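You operate a simulated robot arm through the tools that you are given. There is no shell and no other tool. Be economical: measure what you need, move in short steps, check, and stop when the job is done.

You are at the controls of a simulated robot arm. One attempt, no reset.

## Task
Sponge clay piece E3 smooth on the wheel at the chart's speed for its colour.
Fine: stop the wheel, then stand the piece on the slab.

It is judged by the outcome, as a careful person would: the job done as asked, and still so three seconds after it is handed in. It fails if anything else is knocked over, pushed out of place, dropped, spilled or broken.

## Robot
A 7-joint arm with a two-finger parallel gripper, fixed in place. Base frame: the origin is at the foot of the arm, x ahead of it, y to its left, z up. Lengths are in mm, angles in rad, forces in N, time in s.
With the tool pointing down near the work surface it reaches from about 240 to 680 mm from the base axis. Its first joint turns from -1.152 to 1.152 rad. Payload 2.4 kg.
The tool frame sits at the grasp point between the pads (the TCP): z along the fingers, y along the line on which they close. The tips reach 30 mm beyond it. The gripper opens to 94 mm. The fingers are 28 mm wide and 10 mm thick; the gripper's body (50 by 96 mm) begins 55 mm behind the TCP.
Orientation is that of the tool frame in the base frame, as a unit quaternion [w, x, y, z]. With the fingers straight down and closing along the base's y, the tool's x points along the base's -x, its y along +y and its z along -z.

## Interface
- The arm moves only by the tool drive_tool. Its arguments are lists of equal length, an entry for each row: "dp": the shift along the base's x, y, z in mm, a list of three; "rotation": the turn, a rotation vector about the base's x, y, z in rad, a list of three; "hand": the finger opening in mm, from 0 to 94. In form: {"dp": [[dx, dy, dz], ...], "rotation": [[wx, wy, wz], ...], "hand": [hand, ...]}. A call has 1 to 20 rows; each row is the pose to reach, as a shift and turn from the pose commanded when the call began. Each row takes 0.2 s and may step no farther than 50 mm and 0.15 rad from the row before; otherwise, or with a gripper value out of range, the whole call is refused. A pose out of reach is approached as far as the arm can. The call stops where the force on the tool passes 60 N (or 10 N more than at its start, if that is more) or the arm is blocked; 0.2 s more then pass. Each finger travels about 153 mm/s and halts on what it meets, pressing with about 31 N; the grip force reading is that of the motor and also rises with nothing between the fingers. The clock runs only during rows and for 0.2 s after the last one: add rows that repeat a pose to give the fingers time. The reply holds the time, the measured pose of the TCP, the force on the tool along the base axes, the opening and the grip force, in the units named above and with some noise.
- Cameras (640 x 400 px; columns grow to the right, rows downward): "scene" is fixed at [36.2, 466.4, 1461.7]; the picture's right is [-0.80, -0.61, 0.00], its down [-0.24, 0.32, -0.91] and it looks along [0.55, -0.73, -0.40] (base axes); focal length 347 px, centre (320, 200). "wrist" rides on the gripper at [-37, 0, -58] in the tool frame; the picture's right is [0.00, -1.00, 0.00], its down [0.97, 0.00, -0.24] and it looks along [0.24, 0.00, 0.97] (tool axes); focal length 218 px, centre (320, 200). There is no depth. A picture from a camera that has moved, and an enlarged one, comes with that camera's place and axes in the base frame and with its lens.
- camera(camera): a new picture of that camera. It takes no simulated time.
- enlarge(camera, box): a new picture of the part [left, top, right, bottom] of that camera's present view, enlarged. It takes no simulated time.
- sign_off(): hands the job in; it is judged then, once.

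Go step by step. Nothing tells you positions but the pictures and the camera data: compare them with the known pose of the tool, close in by small moves and look again before you grip or let go. The budget is 120 turns and 64 pictures, counting those below and the enlarged ones. Unless the task says otherwise, let go and move clear before handing in, and close with one line.

The tools are called after "Call:" as a command line: name --argument value ..., lists and objects as JSON in quotes. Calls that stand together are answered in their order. drive_tool: Moves the arm, as the interface text tells. Its arguments: {"type":"object","properties":{"dp":{"type":"array","items":{"type":"array","items":{"type":"number"}}},"rotation":{"type":"array","items":{"type":"array","items":{"type":"number"}}},"hand":{"type":"array","items":{"type":"number"}}},"required":["dp","rotation","hand"]} The other tools are called the same way: camera (camera) takes a picture; enlarge (camera, box) takes an enlarged picture of a part of a camera's view; sign_off () hands the job in.

At the start:

```text
t: 0.0
tcp_pos: [286.9, -155.3, 1278.0]
tcp_rot: [0.0, 0.0, 1.0, 0.0]
contact_force: [0.0, -0.2, 0.6]
width: 94.1
grip_force: 0.0
```

scene: 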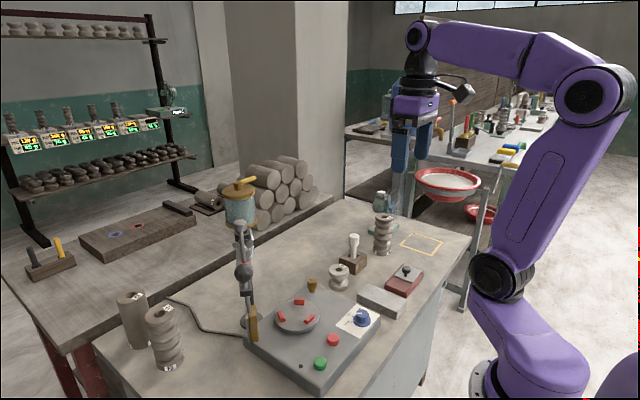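
wrist: 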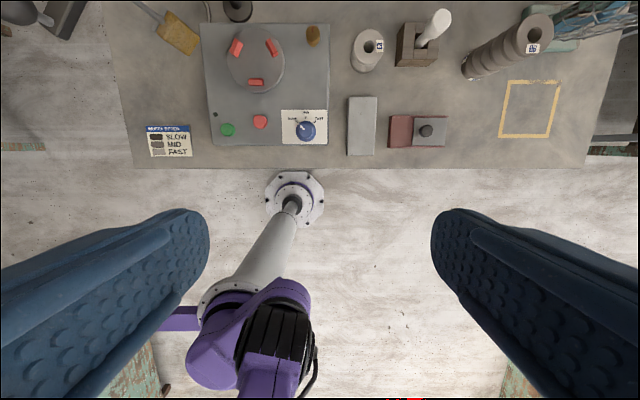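

I see a wheel with a control box, several clay pieces, a speed chart and a sponge on a holder. I'll enlarge the key regions first.

Call:
enlarge --camera "wrist" --box '[100, 0, 360, 170]'

Call:
enlarge --camera "wrist" --box '[340, 0, 600, 170]'

Call:
enlarge --camera "scene" --box '[220, 170, 460, 390]'

Call:
enlarge --camera "scene" --box '[90, 170, 290, 390]'

```text
2.35 times, centred on (230, 85) of wrist
camera zoom: at [324.3, -155.5, 1335.8], right [0.0, -1.0, 0.0], down [-0.97, 0.0, 0.24], along [-0.24, 0.0, -0.97], focal length 514 px, centre (532, 471)
```

zoom: 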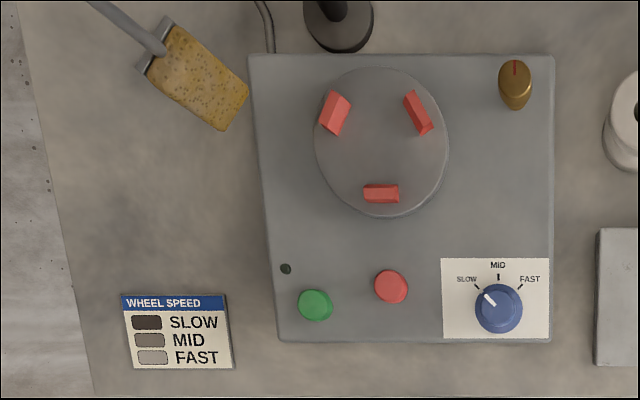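

```text
2.35 times, centred on (470, 85) of wrist
camera zoom: at [324.3, -155.5, 1335.8], right [0.0, -1.0, 0.0], down [-0.97, 0.0, 0.24], along [-0.24, 0.0, -0.97], focal length 514 px, centre (-33, 471)
```

zoom: 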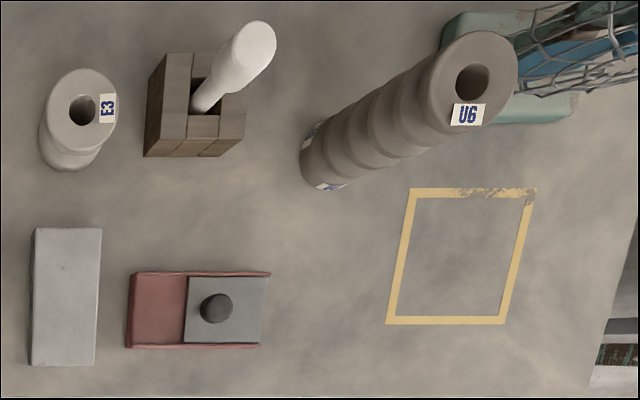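

```text
1.82 times, centred on (340, 280) of scene
camera zoom: at [36.2, 466.4, 1461.7], right [-0.8, -0.61, 0.0], down [-0.24, 0.32, -0.91], along [0.55, -0.73, -0.4], focal length 630 px, centre (284, 54)
```

zoom: 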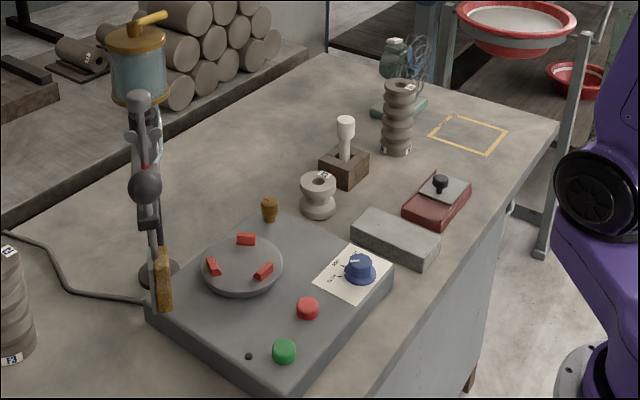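

```text
1.82 times, centred on (190, 280) of scene
camera zoom: at [36.2, 466.4, 1461.7], right [-0.8, -0.61, 0.0], down [-0.24, 0.32, -0.91], along [0.55, -0.73, -0.4], focal length 630 px, centre (556, 54)
```

zoom: 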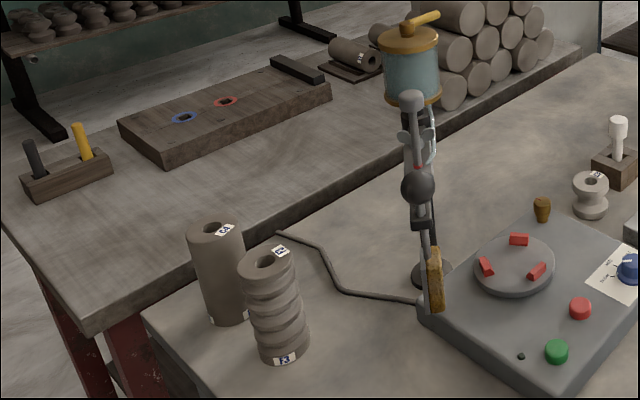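

E3 is the pale spool right of the wheel box, and pale means FAST. I'll move to a closer, higher-detail view over the wheel, staying above the post.

Call:
drive_tool --dp '[[25, 15, -20], [50, 35, -45], [75, 55, -70], [95, 75, -95], [115, 85, -120], [130, 90, -140]]' --rotation '[[0, 0, 0], [0, 0, 0], [0, 0, 0], [0, 0, 0], [0, 0, 0], [0, 0, 0]]' --hand '[94, 94, 94, 94, 94, 94]'

Call:
camera --camera "wrist"

Call:
enlarge --camera "scene" --box '[205, 210, 295, 340]'

```text
t: 1.4
tcp_pos: [418.9, -64.7, 1137.0]
tcp_rot: [0.0, 0.0, 1.0, 0.0]
contact_force: [-0.3, -0.3, 0.1]
width: 94.2
grip_force: 0.0
```

```text
57 pictures are left
camera wrist: at [455.7, -64.7, 1194.0], right [0.0, -1.0, 0.0], down [-0.97, 0.0, 0.24], along [-0.24, 0.0, -0.97], focal length 218 px, centre (320, 200)
```

wrist: 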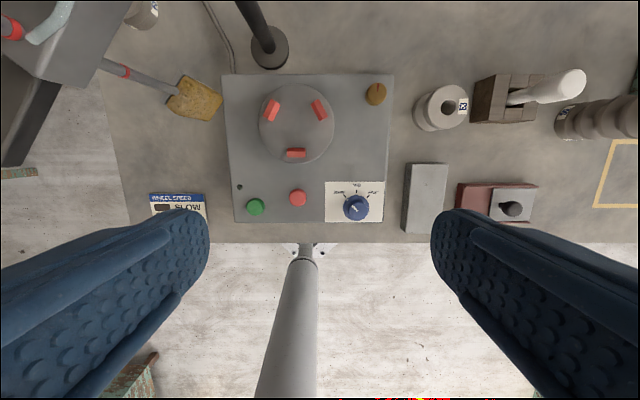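

```text
3.08 times, centred on (250, 275) of scene
camera zoom: at [36.2, 466.4, 1461.7], right [-0.8, -0.6, 0.0], down [-0.24, 0.32, -0.91], along [0.55, -0.73, -0.4], focal length 1067 px, centre (535, -31)
```

zoom: 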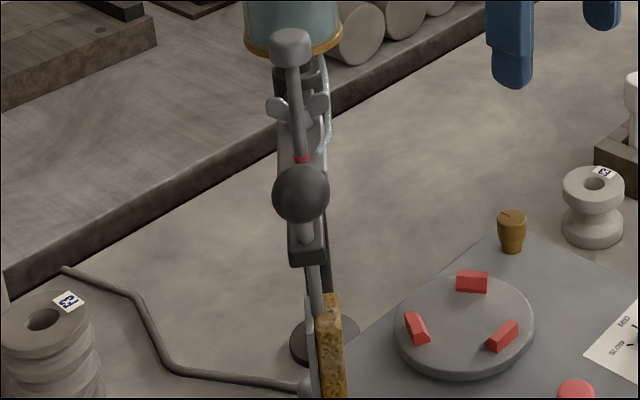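

The sponge hangs on a jointed arm from the post behind the wheel. I'll tilt the wrist to look forward at the mechanism.

Call:
drive_tool --dp '[[-20, 0, 0], [-40, 0, 0], [-60, 0, 0], [-80, 0, 0], [-100, 0, 0], [-110, 0, 0], [-120, 0, 0], [-120, 0, 0]]' --rotation '[[0, -0.14, 0], [0, -0.28, 0], [0, -0.42, 0], [0, -0.56, 0], [0, -0.7, 0], [0, -0.84, 0], [0, -0.98, 0], [0, -1.1, 0]]' --hand '[94, 94, 94, 94, 94, 94, 94, 94]'

Call:
camera --camera "wrist"

```text
t: 3.2
tcp_pos: [319.4, -19.2, 1187.0]
tcp_rot: [0.5, 0.046, 0.865, -0.027]
contact_force: [-3.5, 5.6, 0.1]
width: 94.5
grip_force: 0.1
out of reach, approached as far as the arm can: row 5, 6, 7, 8
```

```text
55 pictures are left
camera wrist: at [288.9, -15.6, 1247.7], right [-0.1, -0.99, 0.0], down [-0.69, 0.07, -0.72], along [0.72, -0.08, -0.69], focal length 218 px, centre (320, 200)
```

wrist: 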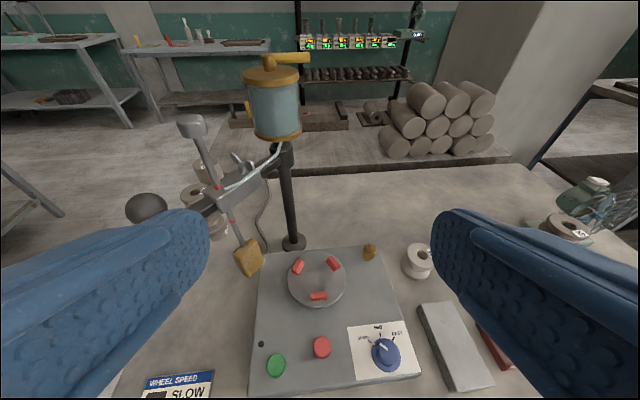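

Call:
enlarge --camera "wrist" --box '[110, 40, 330, 280]'

Call:
enlarge --camera "wrist" --box '[230, 220, 440, 390]'

Call:
enlarge --camera "scene" --box '[100, 270, 200, 380]'

```text
1.67 times, centred on (220, 160) of wrist
camera zoom: at [288.9, -15.6, 1247.7], right [-0.1, -0.99, 0.0], down [-0.69, 0.07, -0.72], along [0.72, -0.08, -0.69], focal length 364 px, centre (487, 267)
```

zoom: 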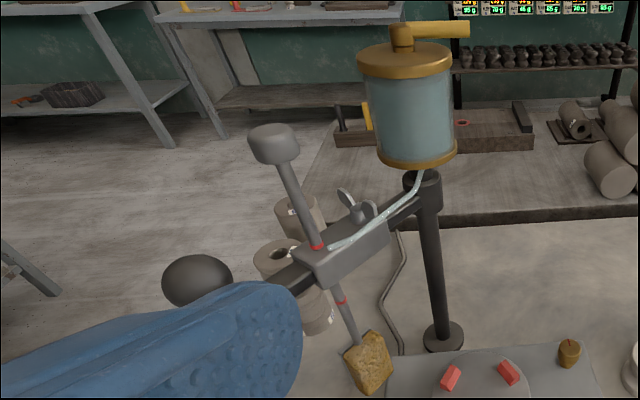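

```text
2.35 times, centred on (335, 305) of wrist
camera zoom: at [288.9, -15.6, 1247.7], right [-0.1, -0.99, 0.0], down [-0.69, 0.07, -0.72], along [0.72, -0.08, -0.69], focal length 514 px, centre (285, -47)
```

zoom: 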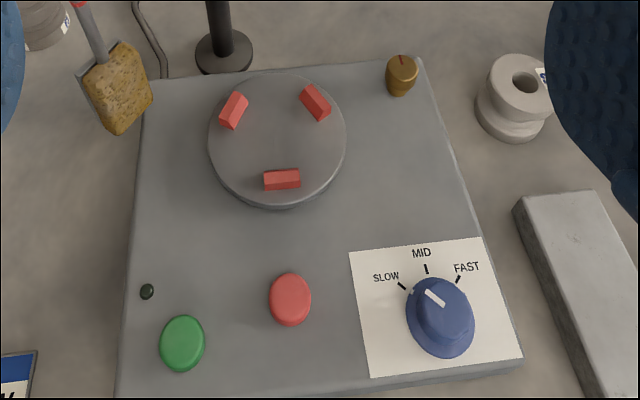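

```text
3.64 times, centred on (150, 325) of scene
camera zoom: at [36.2, 466.4, 1461.7], right [-0.8, -0.6, 0.0], down [-0.24, 0.32, -0.91], along [0.55, -0.73, -0.4], focal length 1261 px, centre (938, -254)
```

zoom: 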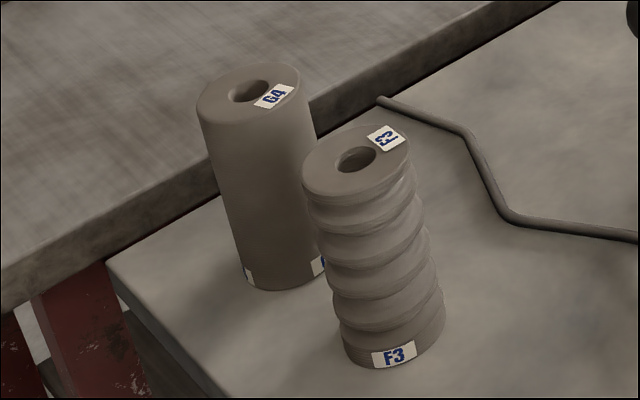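

E3 is unique (the others are G4, F3 and U6). By triangulation the wheel is at about (490,-32,850), the post at (613,11), the sponge at (515,90,900) and the ball handle at (455,137,1095). I'll go back upright and look closer at E3 and the wheel.

Call:
drive_tool --dp '[[0, 0, 0], [10, 0, 0], [20, 0, 0], [40, 0, 0], [60, 0, 0], [80, 0, 0], [100, 0, 0], [120, 0, 0], [120, 0, 0]]' --rotation '[[0, 0.12, 0], [0, 0.26, 0], [0, 0.4, 0], [0, 0.54, 0], [0, 0.68, 0], [0, 0.82, 0], [0, 0.96, 0], [0, 1.1, 0], [0, 1.1, 0]]' --hand '[94, 94, 94, 94, 94, 94, 94, 94, 94]'

```text
t: 5.2
tcp_pos: [428.3, 6.9, 1189.1]
tcp_rot: [-0.028, 0.0, 1.0, 0.001]
contact_force: [-0.2, -1.1, 0.3]
width: 94.1
grip_force: 0.0
```

Call:
drive_tool --dp '[[8, -40, 0], [16, -80, -20], [24, -120, -55], [32, -157, -95], [32, -157, -140], [32, -157, -189]]' --rotation '[[0, -0.02, 0], [0, -0.04, 0], [0, -0.056, 0], [0, -0.056, 0], [0, -0.056, 0], [0, -0.056, 0]]' --hand '[94, 94, 94, 94, 94, 94]'

Call:
camera --camera "wrist"

Call:
enlarge --camera "wrist" --box '[80, 40, 300, 260]'

Call:
enlarge --camera "wrist" --box '[300, 40, 520, 260]'

```text
refused: row 3 steps farther than a row can; nothing moved
```

```text
51 pictures are left
camera wrist: at [469.0, 6.7, 1243.6], right [0.0, -1.0, 0.0], down [-0.96, 0.0, 0.3], along [-0.3, 0.0, -0.96], focal length 218 px, centre (320, 200)
```

wrist: 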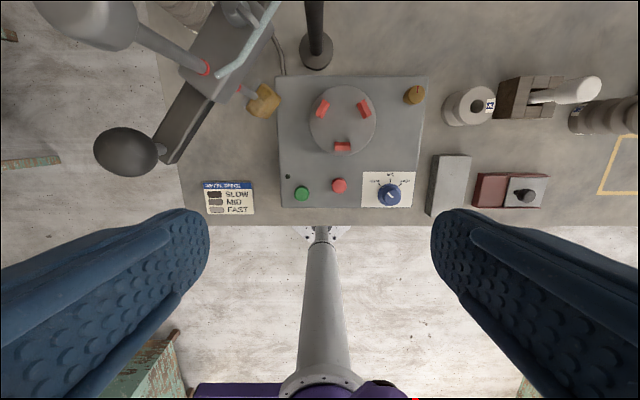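

```text
1.82 times, centred on (190, 150) of wrist
camera zoom: at [469.0, 6.7, 1243.6], right [0.0, -1.0, 0.0], down [-0.96, 0.0, 0.3], along [-0.3, 0.0, -0.96], focal length 397 px, centre (556, 291)
```

zoom: 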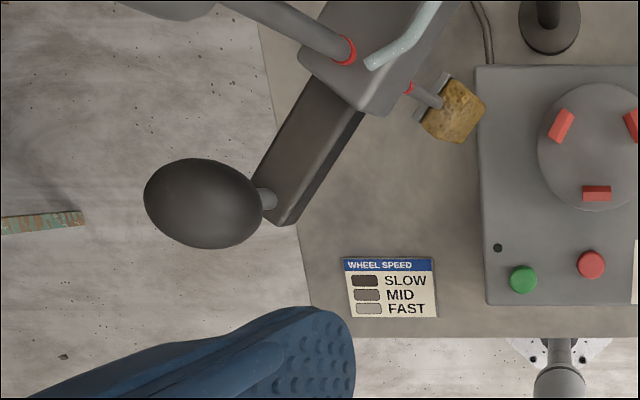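

```text
1.82 times, centred on (410, 150) of wrist
camera zoom: at [469.0, 6.7, 1243.6], right [0.0, -1.0, 0.0], down [-0.96, 0.0, 0.3], along [-0.3, 0.0, -0.96], focal length 397 px, centre (156, 291)
```

zoom: 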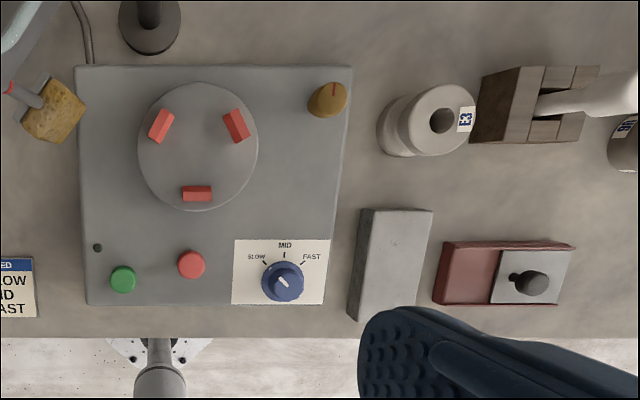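

The ball handle, bar and slider block are clear now. I'll descend over the middle of the bench to look at E3, the jaws and the brass knob.

Call:
drive_tool --dp '[[8, -40, 0], [16, -80, -15], [24, -115, -45], [32, -140, -80], [32, -157, -120], [32, -157, -160], [32, -157, -189]]' --rotation '[[0, -0.02, 0], [0, -0.04, 0], [0, -0.056, 0], [0, -0.056, 0], [0, -0.056, 0], [0, -0.056, 0], [0, -0.056, 0]]' --hand '[94, 94, 94, 94, 94, 94, 94]'

```text
t: 6.8
tcp_pos: [460.5, -149.1, 998.0]
tcp_rot: [0.0, 0.0, 1.0, 0.0]
contact_force: [0.1, 0.0, -0.2]
width: 94.2
grip_force: 0.1
```

Call:
camera --camera "wrist"

Call:
enlarge --camera "wrist" --box '[120, 30, 320, 230]'

Call:
enlarge --camera "wrist" --box '[320, 30, 520, 230]'

```text
48 pictures are left
camera wrist: at [498.9, -149.7, 1055.6], right [0.0, -1.0, 0.0], down [-0.97, 0.0, 0.24], along [-0.24, 0.0, -0.97], focal length 218 px, centre (320, 200)
```

wrist: 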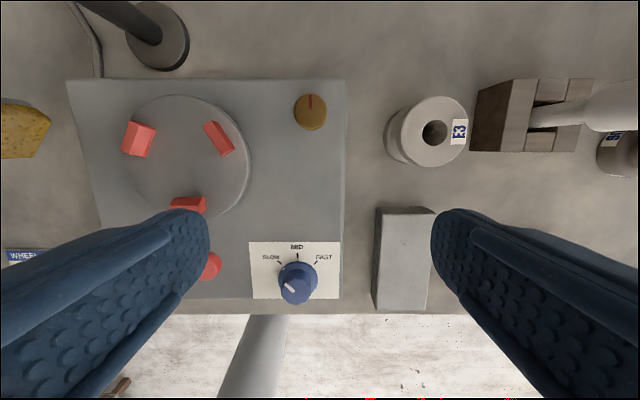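

```text
2.00 times, centred on (220, 130) of wrist
camera zoom: at [498.9, -149.7, 1055.6], right [0.0, -1.0, 0.0], down [-0.97, 0.0, 0.24], along [-0.24, 0.0, -0.97], focal length 436 px, centre (520, 340)
```

zoom: 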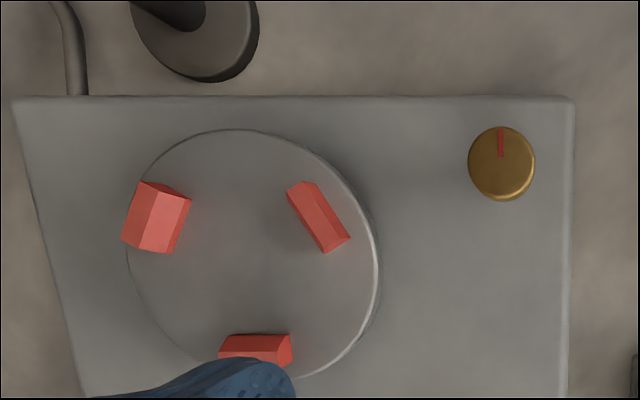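

```text
2.00 times, centred on (420, 130) of wrist
camera zoom: at [498.9, -149.7, 1055.6], right [0.0, -1.0, 0.0], down [-0.97, 0.0, 0.24], along [-0.24, 0.0, -0.97], focal length 436 px, centre (120, 340)
```

zoom: 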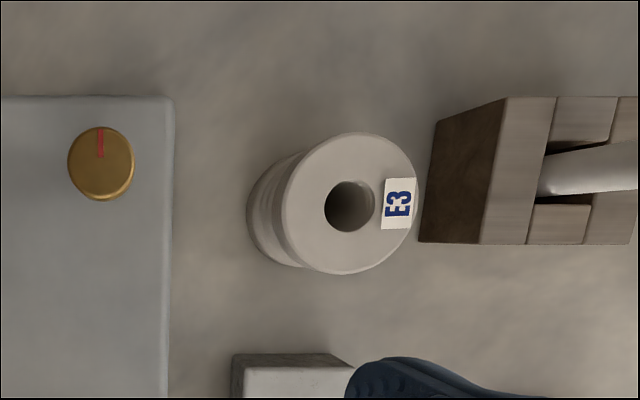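

E3's top is about Ø58, centred near (511,-249), with its top at z≈859. Next I'll look straight down on the wheel to check the jaw gap and the wheel centre.

Call:
drive_tool --dp '[[0, 40, 0], [0, 80, 0], [-8, 117, 0], [-8, 117, 0]]' --rotation '[[0, 0, 0], [0, 0, 0], [0, 0, 0], [0, 0, 0]]' --hand '[94, 94, 94, 94]'

```text
t: 7.8
tcp_pos: [452.4, -34.1, 999.9]
tcp_rot: [0.0, 0.0, 1.0, 0.0]
contact_force: [0.0, 0.0, 0.4]
width: 94.1
grip_force: 0.2
```

Call:
camera --camera "wrist"

Call:
enlarge --camera "wrist" --box '[230, 70, 410, 230]'

```text
45 pictures are left
camera wrist: at [489.5, -34.6, 1056.9], right [0.0, -1.0, 0.0], down [-0.97, 0.0, 0.24], along [-0.24, 0.0, -0.97], focal length 218 px, centre (320, 200)
```

wrist: 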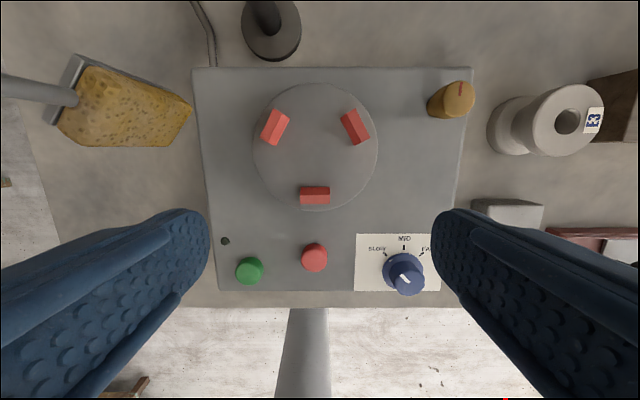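

```text
2.50 times, centred on (320, 150) of wrist
camera zoom: at [489.5, -34.6, 1056.9], right [0.0, -1.0, 0.0], down [-0.97, 0.0, 0.24], along [-0.24, 0.0, -0.97], focal length 546 px, centre (320, 325)
```

zoom: 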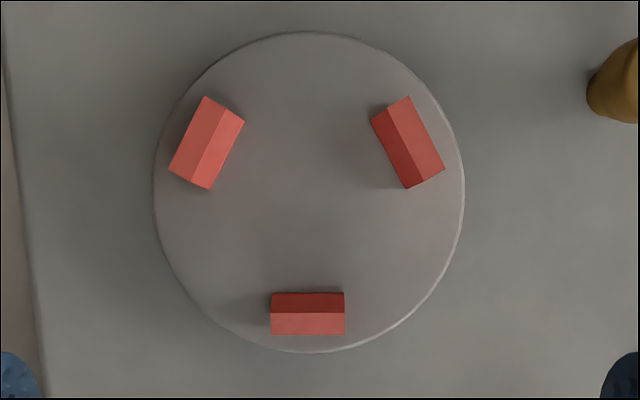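

The wheel centre is about (486,-31,853) with jaw inner radius about 33, and the dial is near (361,-123). I'll hover over the dial to set the speed first.

Call:
drive_tool --dp '[[-45, -20, 0], [-70, -60, 0], [-91, -91, -20], [-91, -91, -60], [-91, -91, -60]]' --rotation '[[0, 0, 0], [0, 0, 0], [0, 0, 0], [0, 0, 0], [0, 0, 0]]' --hand '[94, 94, 94, 94, 94]'

Call:
camera --camera "wrist"

Call:
enlarge --camera "scene" --box '[240, 250, 440, 380]'

```text
t: 9.0
tcp_pos: [360.2, -124.5, 938.1]
tcp_rot: [0.0, 0.0, 1.0, 0.001]
contact_force: [0.5, 0.0, 0.5]
width: 93.9
grip_force: 0.1
```

```text
43 pictures are left
camera wrist: at [396.9, -124.1, 995.3], right [0.0, -1.0, 0.0], down [-0.97, 0.0, 0.24], along [-0.24, 0.0, -0.97], focal length 218 px, centre (320, 200)
```

wrist: 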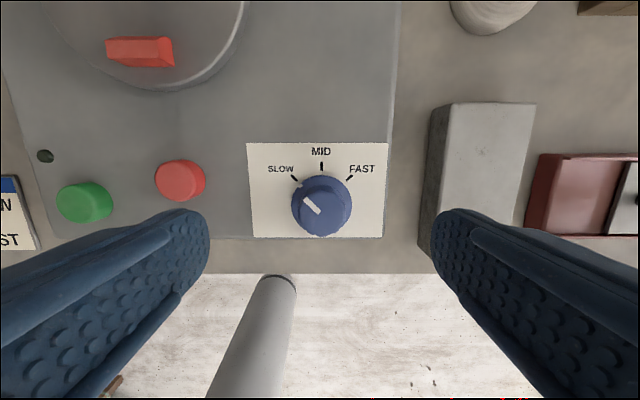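

```text
3.08 times, centred on (340, 315) of scene
camera zoom: at [36.2, 466.4, 1461.7], right [-0.8, -0.6, 0.0], down [-0.24, 0.32, -0.91], along [0.55, -0.73, -0.4], focal length 1067 px, centre (258, -154)
```

zoom: 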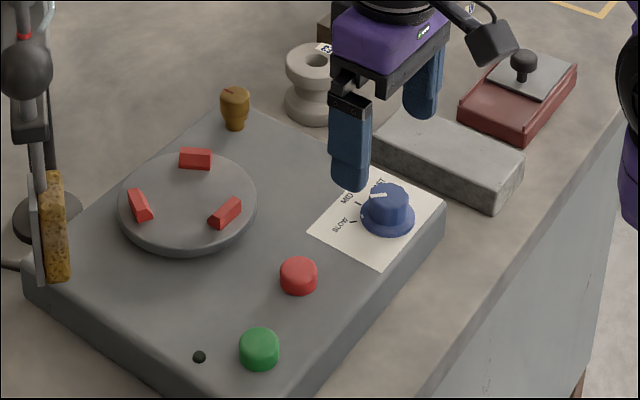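

The dial is at (365,-125), with its top at about 869 and pointer on SLOW. I'll pre-rotate the wrist anticlockwise and descend around the knob.

Call:
drive_tool --dp '[[2, 0, 0], [5, 0, 0], [5, 0, 0], [5, 0, 0], [5, 0, 0], [5, 0, -20], [5, 0, -35], [5, 0, -45]]' --rotation '[[0, 0, 0.15], [0, 0, 0.3], [0, 0, 0.45], [0, 0, 0.6], [0, 0, 0.75], [0, 0, 0.75], [0, 0, 0.75], [0, 0, 0.75]]' --hand '[70, 70, 70, 70, 70, 70, 70, 70]'

Call:
camera --camera "wrist"

Call:
enlarge --camera "scene" --box '[300, 240, 440, 350]'

```text
t: 10.8
tcp_pos: [367.9, -125.6, 894.8]
tcp_rot: [0.0, -0.366, 0.93, 0.0]
contact_force: [-0.4, -0.1, -1.2]
width: 70.1
grip_force: 0.1
```

```text
41 pictures are left
camera wrist: at [393.7, -99.8, 951.0], right [0.68, -0.73, 0.0], down [-0.71, -0.66, 0.24], along [-0.18, -0.16, -0.97], focal length 218 px, centre (320, 200)
```

wrist: 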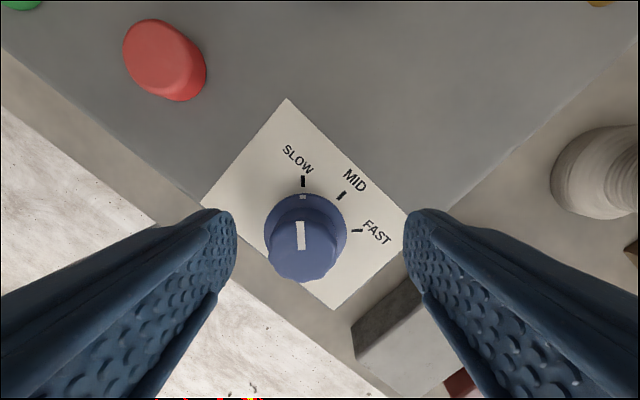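

```text
3.64 times, centred on (370, 295) of scene
camera zoom: at [36.2, 466.4, 1461.7], right [-0.8, -0.61, 0.0], down [-0.24, 0.32, -0.91], along [0.55, -0.73, -0.4], focal length 1261 px, centre (138, -146)
```

zoom: 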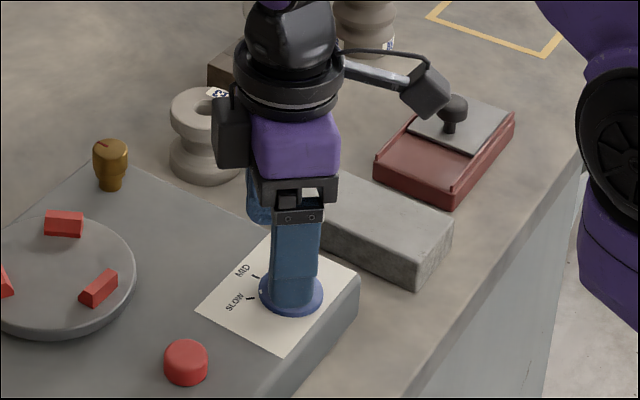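

The knob centre is really at about (358.5,-122.5), with the upper part about 29 wide. I'll shift, lower slightly and close on it.

Call:
drive_tool --dp '[[-9, 3, 0], [-9, 3, -5], [-9, 3, -5], [-9, 3, -5], [-9, 3, -5], [-9, 3, -5]]' --rotation '[[0, 0, 0], [0, 0, 0], [0, 0, 0], [0, 0, 0], [0, 0, 0], [0, 0, 0]]' --hand '[60, 60, 45, 35, 25, 20]'

Call:
camera --camera "wrist"

```text
t: 12.2
tcp_pos: [358.7, -122.0, 887.5]
tcp_rot: [0.001, -0.366, 0.931, -0.001]
contact_force: [5.6, -8.3, -6.1]
width: 31.4
grip_force: 44.9
```

```text
39 pictures are left
camera wrist: at [385.5, -96.7, 946.0], right [0.68, -0.73, 0.0], down [-0.71, -0.66, 0.24], along [-0.17, -0.16, -0.97], focal length 218 px, centre (320, 200)
```

wrist: 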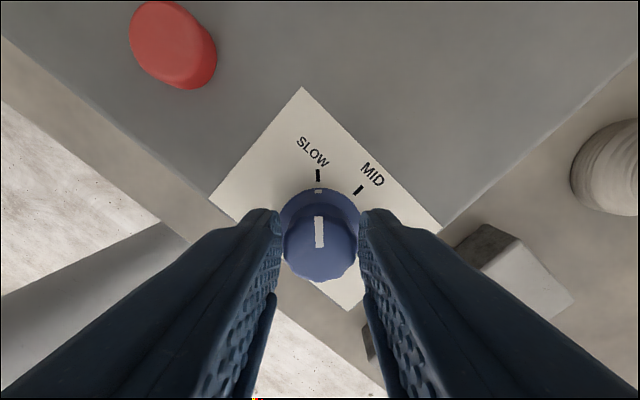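

Gripped at 31 mm. Now I'll turn clockwise by about 86–90°.

Call:
drive_tool --dp '[[0, 0, 0], [0, 0, 0], [0, 0, 0], [0, 0, 0], [0, 0, 0], [0, 0, 0], [0, 0, 0], [0, 0, 0], [0, 0, 0], [0, 0, 0], [0, 0, 0], [0, 0, 0]]' --rotation '[[0, 0, -0.14], [0, 0, -0.28], [0, 0, -0.42], [0, 0, -0.56], [0, 0, -0.7], [0, 0, -0.84], [0, 0, -0.98], [0, 0, -1.12], [0, 0, -1.26], [0, 0, -1.4], [0, 0, -1.54], [0, 0, -1.54]]' --hand '[20, 20, 20, 20, 20, 20, 20, 20, 20, 20, 20, 20]'

Call:
camera --camera "wrist"

```text
t: 14.8
tcp_pos: [356.0, -124.6, 888.1]
tcp_rot: [-0.001, 0.392, 0.92, 0.001]
contact_force: [-19.3, -49.5, 12.3]
width: 31.4
grip_force: 45.3
```

```text
38 pictures are left
camera wrist: at [380.6, -151.6, 945.6], right [-0.72, -0.69, 0.0], down [-0.67, 0.7, 0.24], along [-0.17, 0.18, -0.97], focal length 218 px, centre (320, 200)
```

wrist: 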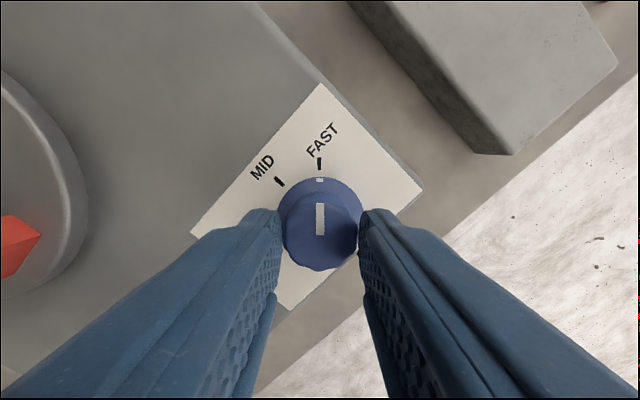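

The pointer sits on FAST. I'll release, lift and square up the wrist.

Call:
drive_tool --dp '[[0, 0, 0], [0, 0, 0], [0, 0, 40], [0, 0, 80], [0, 0, 110], [0, 0, 110], [0, 0, 110], [0, 0, 110], [0, 0, 110]]' --rotation '[[0, 0, 0], [0, 0, 0], [0, 0, 0], [0, 0, 0.14], [0, 0, 0.28], [0, 0, 0.42], [0, 0, 0.56], [0, 0, 0.7], [0, 0, 0.8]]' --hand '[50, 60, 70, 80, 80, 80, 80, 80, 80]'

Call:
enlarge --camera "scene" --box '[300, 240, 440, 350]'

```text
t: 16.8
tcp_pos: [356.8, -121.6, 999.4]
tcp_rot: [0.0, -0.006, 1.0, 0.001]
contact_force: [-0.2, 0.2, 0.0]
width: 80.1
grip_force: 0.0
```

```text
3.64 times, centred on (370, 295) of scene
camera zoom: at [36.2, 466.4, 1461.7], right [-0.8, -0.61, 0.0], down [-0.24, 0.32, -0.91], along [0.55, -0.73, -0.4], focal length 1261 px, centre (138, -146)
```

zoom: 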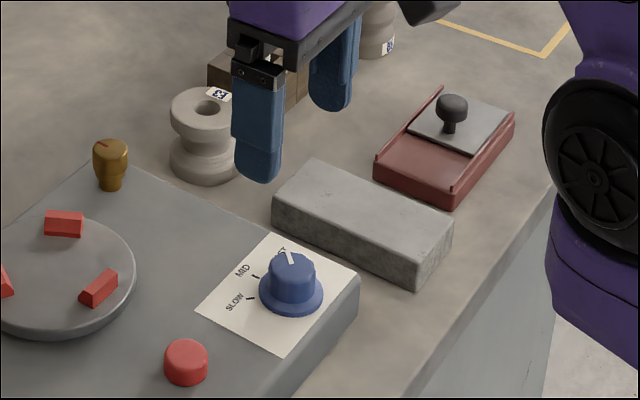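

The dial is on FAST. Next I move above E3.

Call:
drive_tool --dp '[[30, -25, 0], [60, -50, 0], [90, -75, 0], [120, -100, 0], [150, -124, -20], [154, -127, -60], [154, -127, -60]]' --rotation '[[0, 0, -0.01], [0, 0, -0.01], [0, 0, -0.01], [0, 0, -0.01], [0, 0, -0.01], [0, 0, -0.01], [0, 0, -0.01]]' --hand '[80, 80, 80, 80, 80, 80, 80]'

Call:
camera --camera "wrist"

```text
t: 18.4
tcp_pos: [512.5, -248.4, 937.2]
tcp_rot: [0.0, 0.0, 1.0, -0.001]
contact_force: [0.2, 0.4, -0.4]
width: 80.4
grip_force: 0.1
```

```text
36 pictures are left
camera wrist: at [548.6, -248.4, 995.7], right [0.0, -1.0, 0.0], down [-0.97, 0.0, 0.24], along [-0.24, 0.0, -0.97], focal length 218 px, centre (320, 200)
```

wrist: 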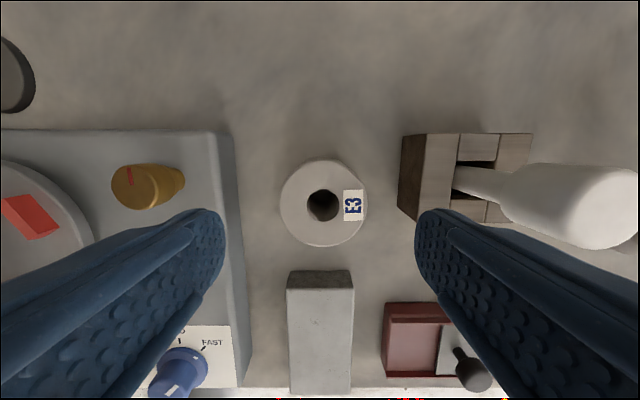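

E3's centre is at (512,-250.5), between the fingers and clear of the holder. I'll descend to z=850 and close.

Call:
drive_tool --dp '[[0, -2, -30], [0, -2, -60], [0, -2, -75], [0, -2, -87], [0, -2, -87], [0, -2, -87], [0, -2, -87], [0, -2, -87]]' --rotation '[[0, 0, 0], [0, 0, 0], [0, 0, 0], [0, 0, 0], [0, 0, 0], [0, 0, 0], [0, 0, 0], [0, 0, 0]]' --hand '[80, 80, 80, 80, 65, 50, 45, 45]'

Call:
enlarge --camera "scene" --box '[280, 200, 420, 310]'

```text
t: 20.2
tcp_pos: [511.5, -249.9, 851.5]
tcp_rot: [-0.001, 0.0, 1.0, 0.001]
contact_force: [-0.4, -0.2, -0.6]
width: 61.0
grip_force: 31.2
```

```text
3.64 times, centred on (350, 255) of scene
camera zoom: at [36.3, 466.4, 1461.7], right [-0.8, -0.61, 0.0], down [-0.24, 0.32, -0.91], along [0.55, -0.73, -0.4], focal length 1261 px, centre (211, 0)
```

zoom: 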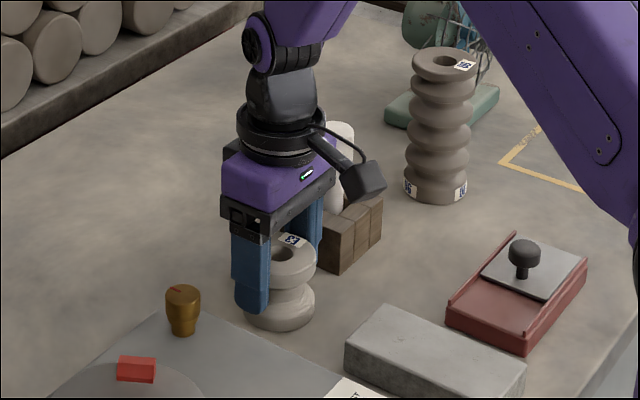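

E3 is gripped (61 mm). I'll lift it and carry it over the wheel.

Call:
drive_tool --dp '[[0, 0, 30], [0, 0, 65], [-5, 30, 100], [-10, 75, 110], [-15, 120, 110], [-20, 165, 110], [-25, 200, 110], [-26, 218, 110], [-26, 218, 110]]' --rotation '[[0, 0, 0], [0, 0, 0], [0, 0, 0], [0, 0, 0], [0, 0, 0], [0, 0, 0], [0, 0, 0], [0, 0, 0], [0, 0, 0]]' --hand '[45, 45, 45, 45, 45, 45, 45, 45, 45]'

Call:
camera --camera "wrist"

Call:
enlarge --camera "scene" --box '[210, 200, 370, 340]'

```text
t: 22.2
tcp_pos: [484.7, -31.3, 962.0]
tcp_rot: [0.0, 0.0, 1.0, 0.0]
contact_force: [0.3, 0.5, 1.0]
width: 44.9
grip_force: 0.1
```

```text
34 pictures are left
camera wrist: at [521.3, -31.5, 1019.5], right [0.0, -1.0, 0.0], down [-0.97, 0.0, 0.24], along [-0.24, 0.0, -0.97], focal length 218 px, centre (320, 200)
```

wrist: 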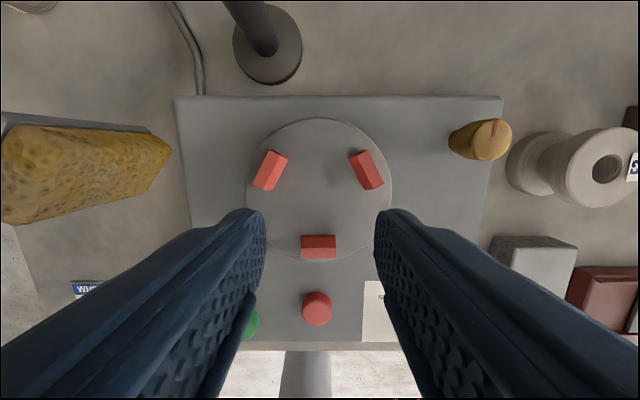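

```text
2.86 times, centred on (290, 270) of scene
camera zoom: at [36.2, 466.4, 1461.7], right [-0.8, -0.61, 0.0], down [-0.24, 0.32, -0.91], along [0.55, -0.73, -0.4], focal length 991 px, centre (406, 0)
```

zoom: 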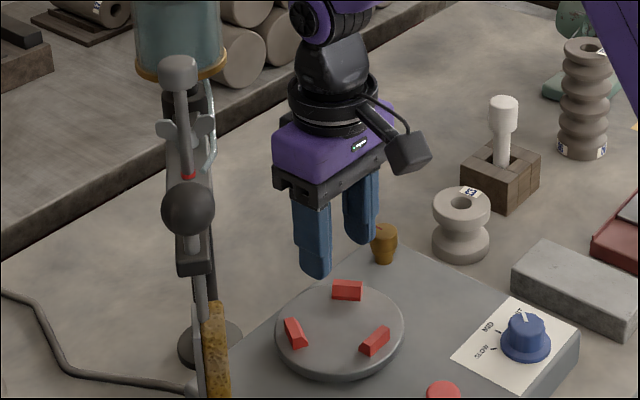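

The grip slipped: the tips probably landed on the sloped top of the lower flange. E3 is still standing where it was, so I'll go back and re-grip higher, on the top flange only.

Call:
drive_tool --dp '[[5, -40, 0], [10, -85, 0], [15, -130, 0], [20, -175, 0], [26, -218, -10], [26, -218, -30], [26, -218, -30]]' --rotation '[[0, 0, 0], [0, 0, 0], [0, 0, 0], [0, 0, 0], [0, 0, 0], [0, 0, 0], [0, 0, 0]]' --hand '[60, 80, 80, 80, 80, 80, 80]'

Call:
camera --camera "wrist"

Call:
enlarge --camera "scene" --box '[310, 240, 370, 300]'

```text
t: 23.8
tcp_pos: [512.1, -251.3, 930.3]
tcp_rot: [0.0, 0.0, 1.0, 0.0]
contact_force: [-0.1, 0.0, -0.1]
width: 79.8
grip_force: 0.0
```

```text
32 pictures are left
camera wrist: at [549.4, -250.9, 987.9], right [0.0, -1.0, 0.0], down [-0.97, 0.0, 0.24], along [-0.24, 0.0, -0.97], focal length 218 px, centre (320, 200)
```

wrist: 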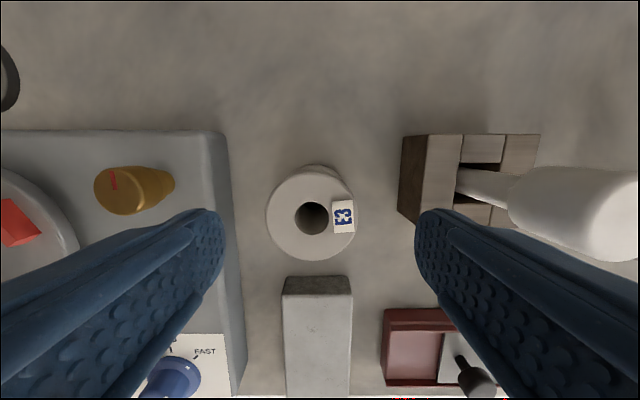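

```text
6.67 times, centred on (340, 270) of scene
camera zoom: at [36.2, 466.4, 1461.7], right [-0.8, -0.6, 0.0], down [-0.24, 0.32, -0.91], along [0.55, -0.73, -0.4], focal length 2312 px, centre (187, -267)
```

zoom: 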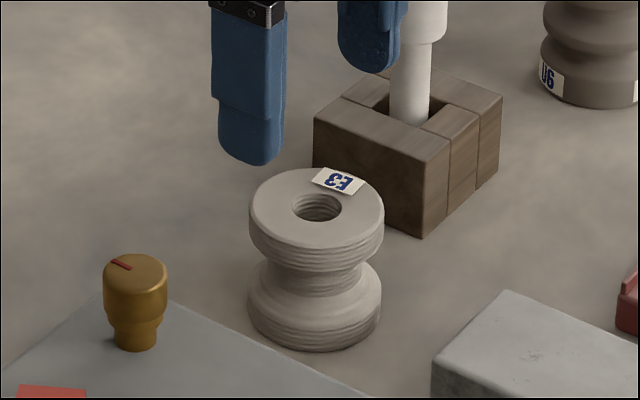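

E3 shifted about 5 mm to (510,-245.5). I'll re-grip it with the tips just below the top flange.

Call:
drive_tool --dp '[[-2, 5.5, -20], [-2, 5.5, -50], [-2, 5.5, -69], [-2, 5.5, -69], [-2, 5.5, -69], [-2, 5.5, -69], [-2, 5.5, -69], [-2, 5.5, -69]]' --rotation '[[0, 0, 0], [0, 0, 0], [0, 0, 0], [0, 0, 0], [0, 0, 0], [0, 0, 0], [0, 0, 0], [0, 0, 0]]' --hand '[80, 80, 80, 80, 60, 40, 30, 30]'

Call:
drive_tool --dp '[[0, 0, 8], [0, 0, 16], [0, 0, 30], [0, 0, 30]]' --rotation '[[0, 0, 0], [0, 0, 0], [0, 0, 0], [0, 0, 0]]' --hand '[30, 30, 30, 30]'

Call:
enlarge --camera "scene" --box '[310, 220, 370, 300]'

```text
t: 25.6
tcp_pos: [508.4, -244.1, 862.4]
tcp_rot: [0.001, 0.0, 1.0, 0.0]
contact_force: [-4.7, 0.9, 26.7]
width: 59.5
grip_force: 31.1
```

```text
t: 26.6
tcp_pos: [507.0, -244.2, 890.5]
tcp_rot: [0.0, 0.0, 1.0, 0.001]
contact_force: [0.1, 0.8, -3.5]
width: 59.6
grip_force: 30.7
```

```text
5.00 times, centred on (340, 260) of scene
camera zoom: at [36.3, 466.4, 1461.7], right [-0.8, -0.61, 0.0], down [-0.24, 0.32, -0.91], along [0.55, -0.73, -0.4], focal length 1734 px, centre (220, -100)
```

zoom: 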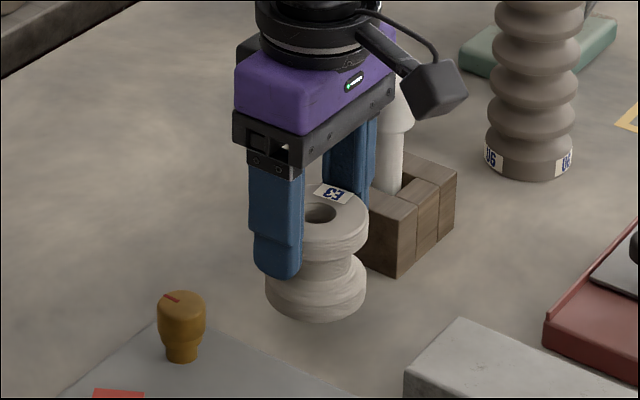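

E3 has come up with the gripper (load about 3.5 N). I'll lift more and check that it hangs level.

Call:
drive_tool --dp '[[0, 0, 25], [0, 0, 50], [0, 0, 72], [0, 0, 72]]' --rotation '[[0, 0, 0], [0, 0, 0], [0, 0, 0], [0, 0, 0]]' --hand '[30, 30, 30, 30]'

Call:
enlarge --camera "scene" --box '[300, 190, 380, 290]'

Call:
camera --camera "wrist"

```text
t: 27.6
tcp_pos: [509.9, -243.9, 964.3]
tcp_rot: [0.0, 0.0, 1.0, 0.001]
contact_force: [-0.2, 0.2, -2.3]
width: 59.3
grip_force: 31.4
```

```text
4.00 times, centred on (340, 240) of scene
camera zoom: at [36.3, 466.4, 1461.7], right [-0.8, -0.61, 0.0], down [-0.24, 0.32, -0.91], along [0.55, -0.73, -0.4], focal length 1387 px, centre (240, 40)
```

zoom: 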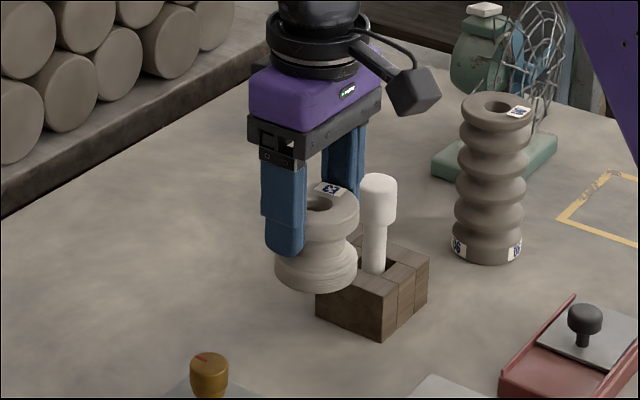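

```text
28 pictures are left
camera wrist: at [547.7, -244.7, 1021.4], right [0.0, -1.0, 0.0], down [-0.97, 0.0, 0.24], along [-0.24, 0.0, -0.97], focal length 218 px, centre (320, 200)
```

wrist: 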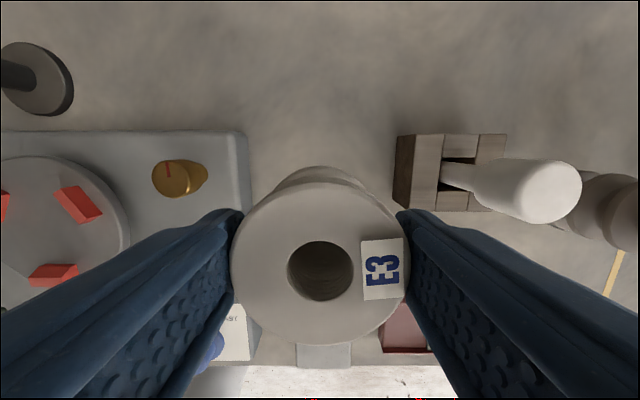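

E3 is held level, with its centre under the TCP. I'll carry it over the wheel centre and hover.

Call:
drive_tool --dp '[[-3, 30, 0], [-7, 70, 0], [-11, 110, 0], [-15, 150, 0], [-20, 185, 0], [-25, 213, 0], [-25, 213, -25], [-25, 213, -25]]' --rotation '[[0, 0, 0], [0, 0, 0], [0, 0, 0], [0, 0, 0], [0, 0, 0], [0, 0, 0], [0, 0, 0], [0, 0, 0]]' --hand '[30, 30, 30, 30, 30, 30, 30, 30]'

Call:
camera --camera "wrist"

Call:
enlarge --camera "scene" --box '[230, 220, 350, 340]'

```text
t: 29.4
tcp_pos: [484.6, -31.1, 940.7]
tcp_rot: [0.0, 0.0, 1.0, 0.0]
contact_force: [0.3, 0.3, -3.1]
width: 59.4
grip_force: 30.8
```

```text
27 pictures are left
camera wrist: at [521.6, -31.0, 998.1], right [0.0, -1.0, 0.0], down [-0.97, 0.0, 0.24], along [-0.24, 0.0, -0.97], focal length 218 px, centre (320, 200)
```

wrist: 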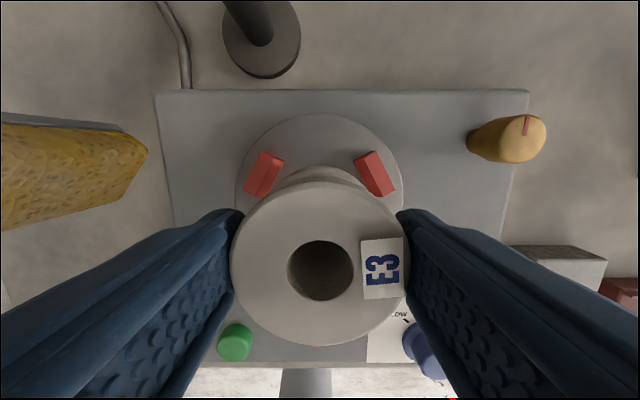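

```text
3.33 times, centred on (290, 280) of scene
camera zoom: at [36.3, 466.4, 1461.7], right [-0.8, -0.61, 0.0], down [-0.24, 0.32, -0.91], along [0.55, -0.73, -0.4], focal length 1156 px, centre (420, -67)
```

zoom: 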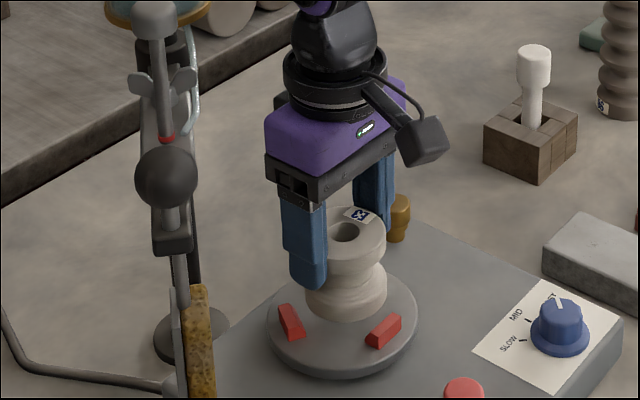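

Centring looks good. I'll lower carefully towards contact.

Call:
drive_tool --dp '[[0, 0, -8], [0, 0, -15], [0, 0, -20], [0, 0, -20]]' --rotation '[[0, 0, 0], [0, 0, 0], [0, 0, 0], [0, 0, 0]]' --hand '[30, 30, 30, 30]'

Call:
drive_tool --dp '[[0, 0, -2], [0, 0, -4], [0, 0, -4]]' --rotation '[[0, 0, 0], [0, 0, 0], [0, 0, 0]]' --hand '[30, 30, 30]'

Call:
enlarge --camera "scene" --box '[250, 250, 350, 340]'

```text
t: 30.4
tcp_pos: [485.7, -31.5, 923.2]
tcp_rot: [0.002, 0.0, 1.0, 0.0]
contact_force: [-1.5, 0.0, 35.7]
width: 59.4
grip_force: 31.2
```

```text
t: 30.8
tcp_pos: [487.4, -31.7, 922.4]
tcp_rot: [0.004, 0.0, 1.0, 0.0]
contact_force: [-2.4, 0.2, 8.2]
width: 59.5
grip_force: 31.1
stopped in row 1: the force on the tool passed its limit (the readings are from after the stop); the commanded pose is now the measured one
```

```text
4.44 times, centred on (300, 295) of scene
camera zoom: at [36.0, 466.4, 1461.7], right [-0.8, -0.61, 0.0], down [-0.24, 0.32, -0.91], along [0.55, -0.73, -0.4], focal length 1541 px, centre (409, -222)
```

zoom: 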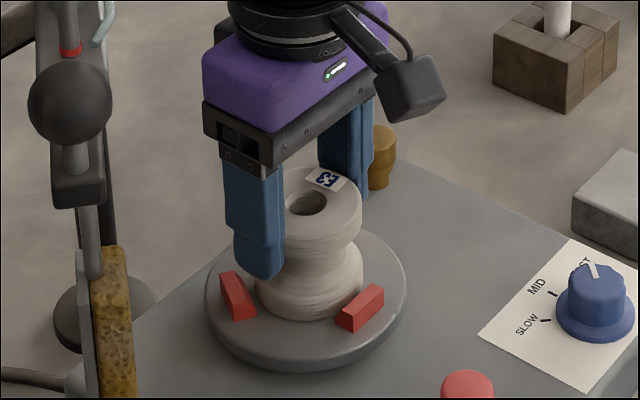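

It touched down at TCP≈923, and E3 appears to sit between the jaws. I'll release and rise.

Call:
drive_tool --dp '[[0, 0, 0], [0, 0, 0], [0, 0, 0], [0, 0, 20], [0, 0, 60], [0, 0, 90], [0, 0, 90]]' --rotation '[[0, 0, 0], [0, 0, 0], [0, 0, 0], [0, 0, 0], [0, 0, 0], [0, 0, 0], [0, 0, 0]]' --hand '[65, 72, 80, 80, 80, 80, 80]'

Call:
camera --camera "wrist"

Call:
enlarge --camera "scene" --box '[240, 240, 350, 340]'

```text
t: 32.4
tcp_pos: [486.7, -29.9, 1011.2]
tcp_rot: [0.003, 0.0, 1.0, 0.0]
contact_force: [-0.2, 0.0, -0.3]
width: 80.0
grip_force: 0.0
```

```text
24 pictures are left
camera wrist: at [522.9, -29.8, 1069.0], right [0.0, -1.0, 0.0], down [-0.97, 0.0, 0.23], along [-0.23, 0.0, -0.97], focal length 218 px, centre (320, 200)
```

wrist: 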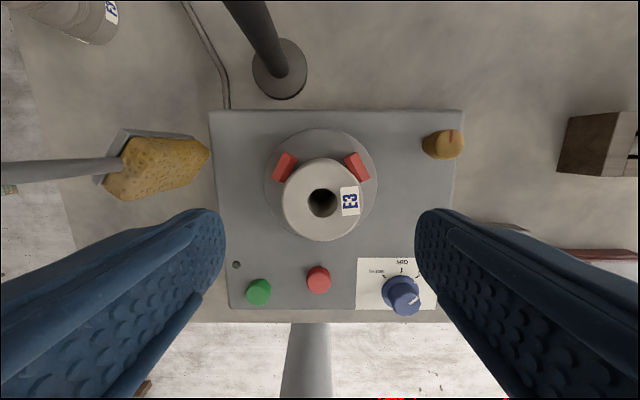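

```text
4.00 times, centred on (295, 290) of scene
camera zoom: at [36.2, 466.4, 1461.7], right [-0.8, -0.61, 0.0], down [-0.24, 0.32, -0.91], along [0.55, -0.73, -0.4], focal length 1387 px, centre (420, -160)
```

zoom: 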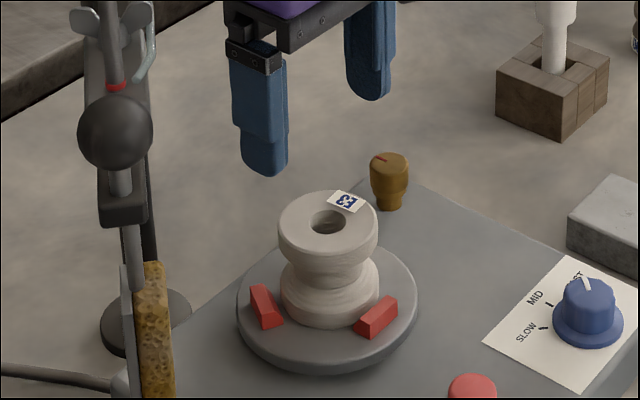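

E3 stands between the jaws with a few mm of slack, so the chuck may need tightening. The brass knob at about (525,-136) may do that; I'll hover over it and look.

Call:
drive_tool --dp '[[10, -40, 0], [25, -80, 0], [38, -106, 0], [38, -106, -40], [38, -106, -75], [38, -106, -75]]' --rotation '[[0, 0, 0], [0, 0, 0], [0, 0, 0], [0, 0, 0], [0, 0, 0], [0, 0, 0]]' --hand '[70, 65, 60, 60, 60, 60]'

Call:
camera --camera "wrist"

```text
t: 33.8
tcp_pos: [522.7, -136.3, 936.2]
tcp_rot: [0.003, 0.0, 1.0, 0.0]
contact_force: [-0.2, -0.3, -0.8]
width: 60.1
grip_force: 0.0
```

```text
22 pictures are left
camera wrist: at [559.6, -136.4, 993.6], right [0.0, -1.0, 0.0], down [-0.97, 0.0, 0.23], along [-0.23, 0.0, -0.97], focal length 218 px, centre (320, 200)
```

wrist: 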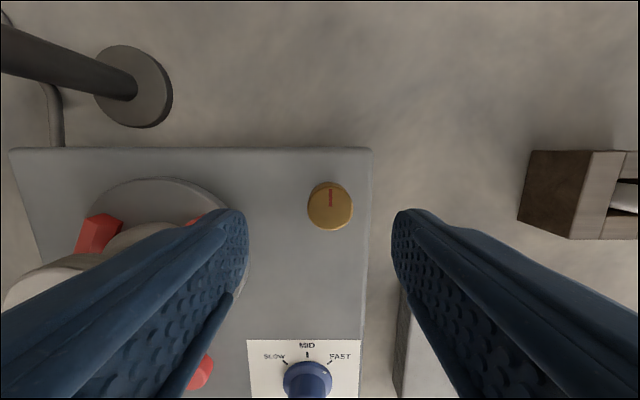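

The knob centre is at (529,-142), Ø24. I'll pre-rotate, descend, close, and turn it clockwise a little as a test.

Call:
drive_tool --dp '[[6, -5.5, 0], [6, -5.5, 0], [6, -5.5, 0], [6, -5.5, 0], [6, -5.5, -15], [6, -5.5, -30], [6, -5.5, -40], [6, -5.5, -40], [6, -5.5, -40], [6, -5.5, -40]]' --rotation '[[0, -0.006, 0.15], [0, -0.006, 0.3], [0, -0.006, 0.45], [0, -0.006, 0.6], [0, -0.006, 0.7], [0, -0.006, 0.7], [0, -0.006, 0.7], [0, -0.006, 0.7], [0, -0.006, 0.7], [0, -0.006, 0.7]]' --hand '[55, 55, 55, 55, 55, 55, 50, 30, 15, 15]'

Call:
camera --camera "wrist"

```text
t: 36.0
tcp_pos: [527.5, -139.5, 896.1]
tcp_rot: [0.002, -0.343, 0.939, 0.005]
contact_force: [-17.3, 21.0, 2.4]
width: 26.1
grip_force: 44.7
```

```text
21 pictures are left
camera wrist: at [556.7, -116.2, 953.3], right [0.65, -0.76, -0.01], down [-0.74, -0.63, 0.23], along [-0.18, -0.15, -0.97], focal length 218 px, centre (320, 200)
```

wrist: 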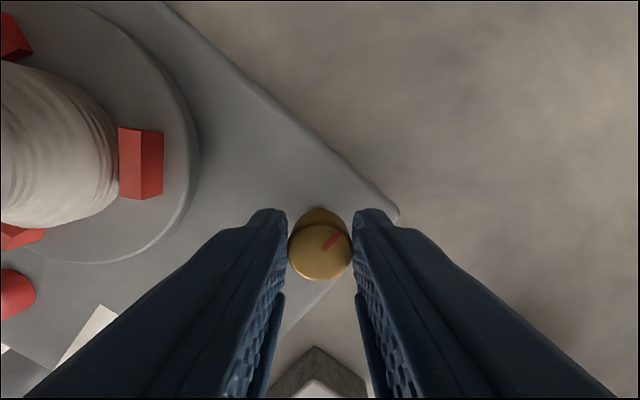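

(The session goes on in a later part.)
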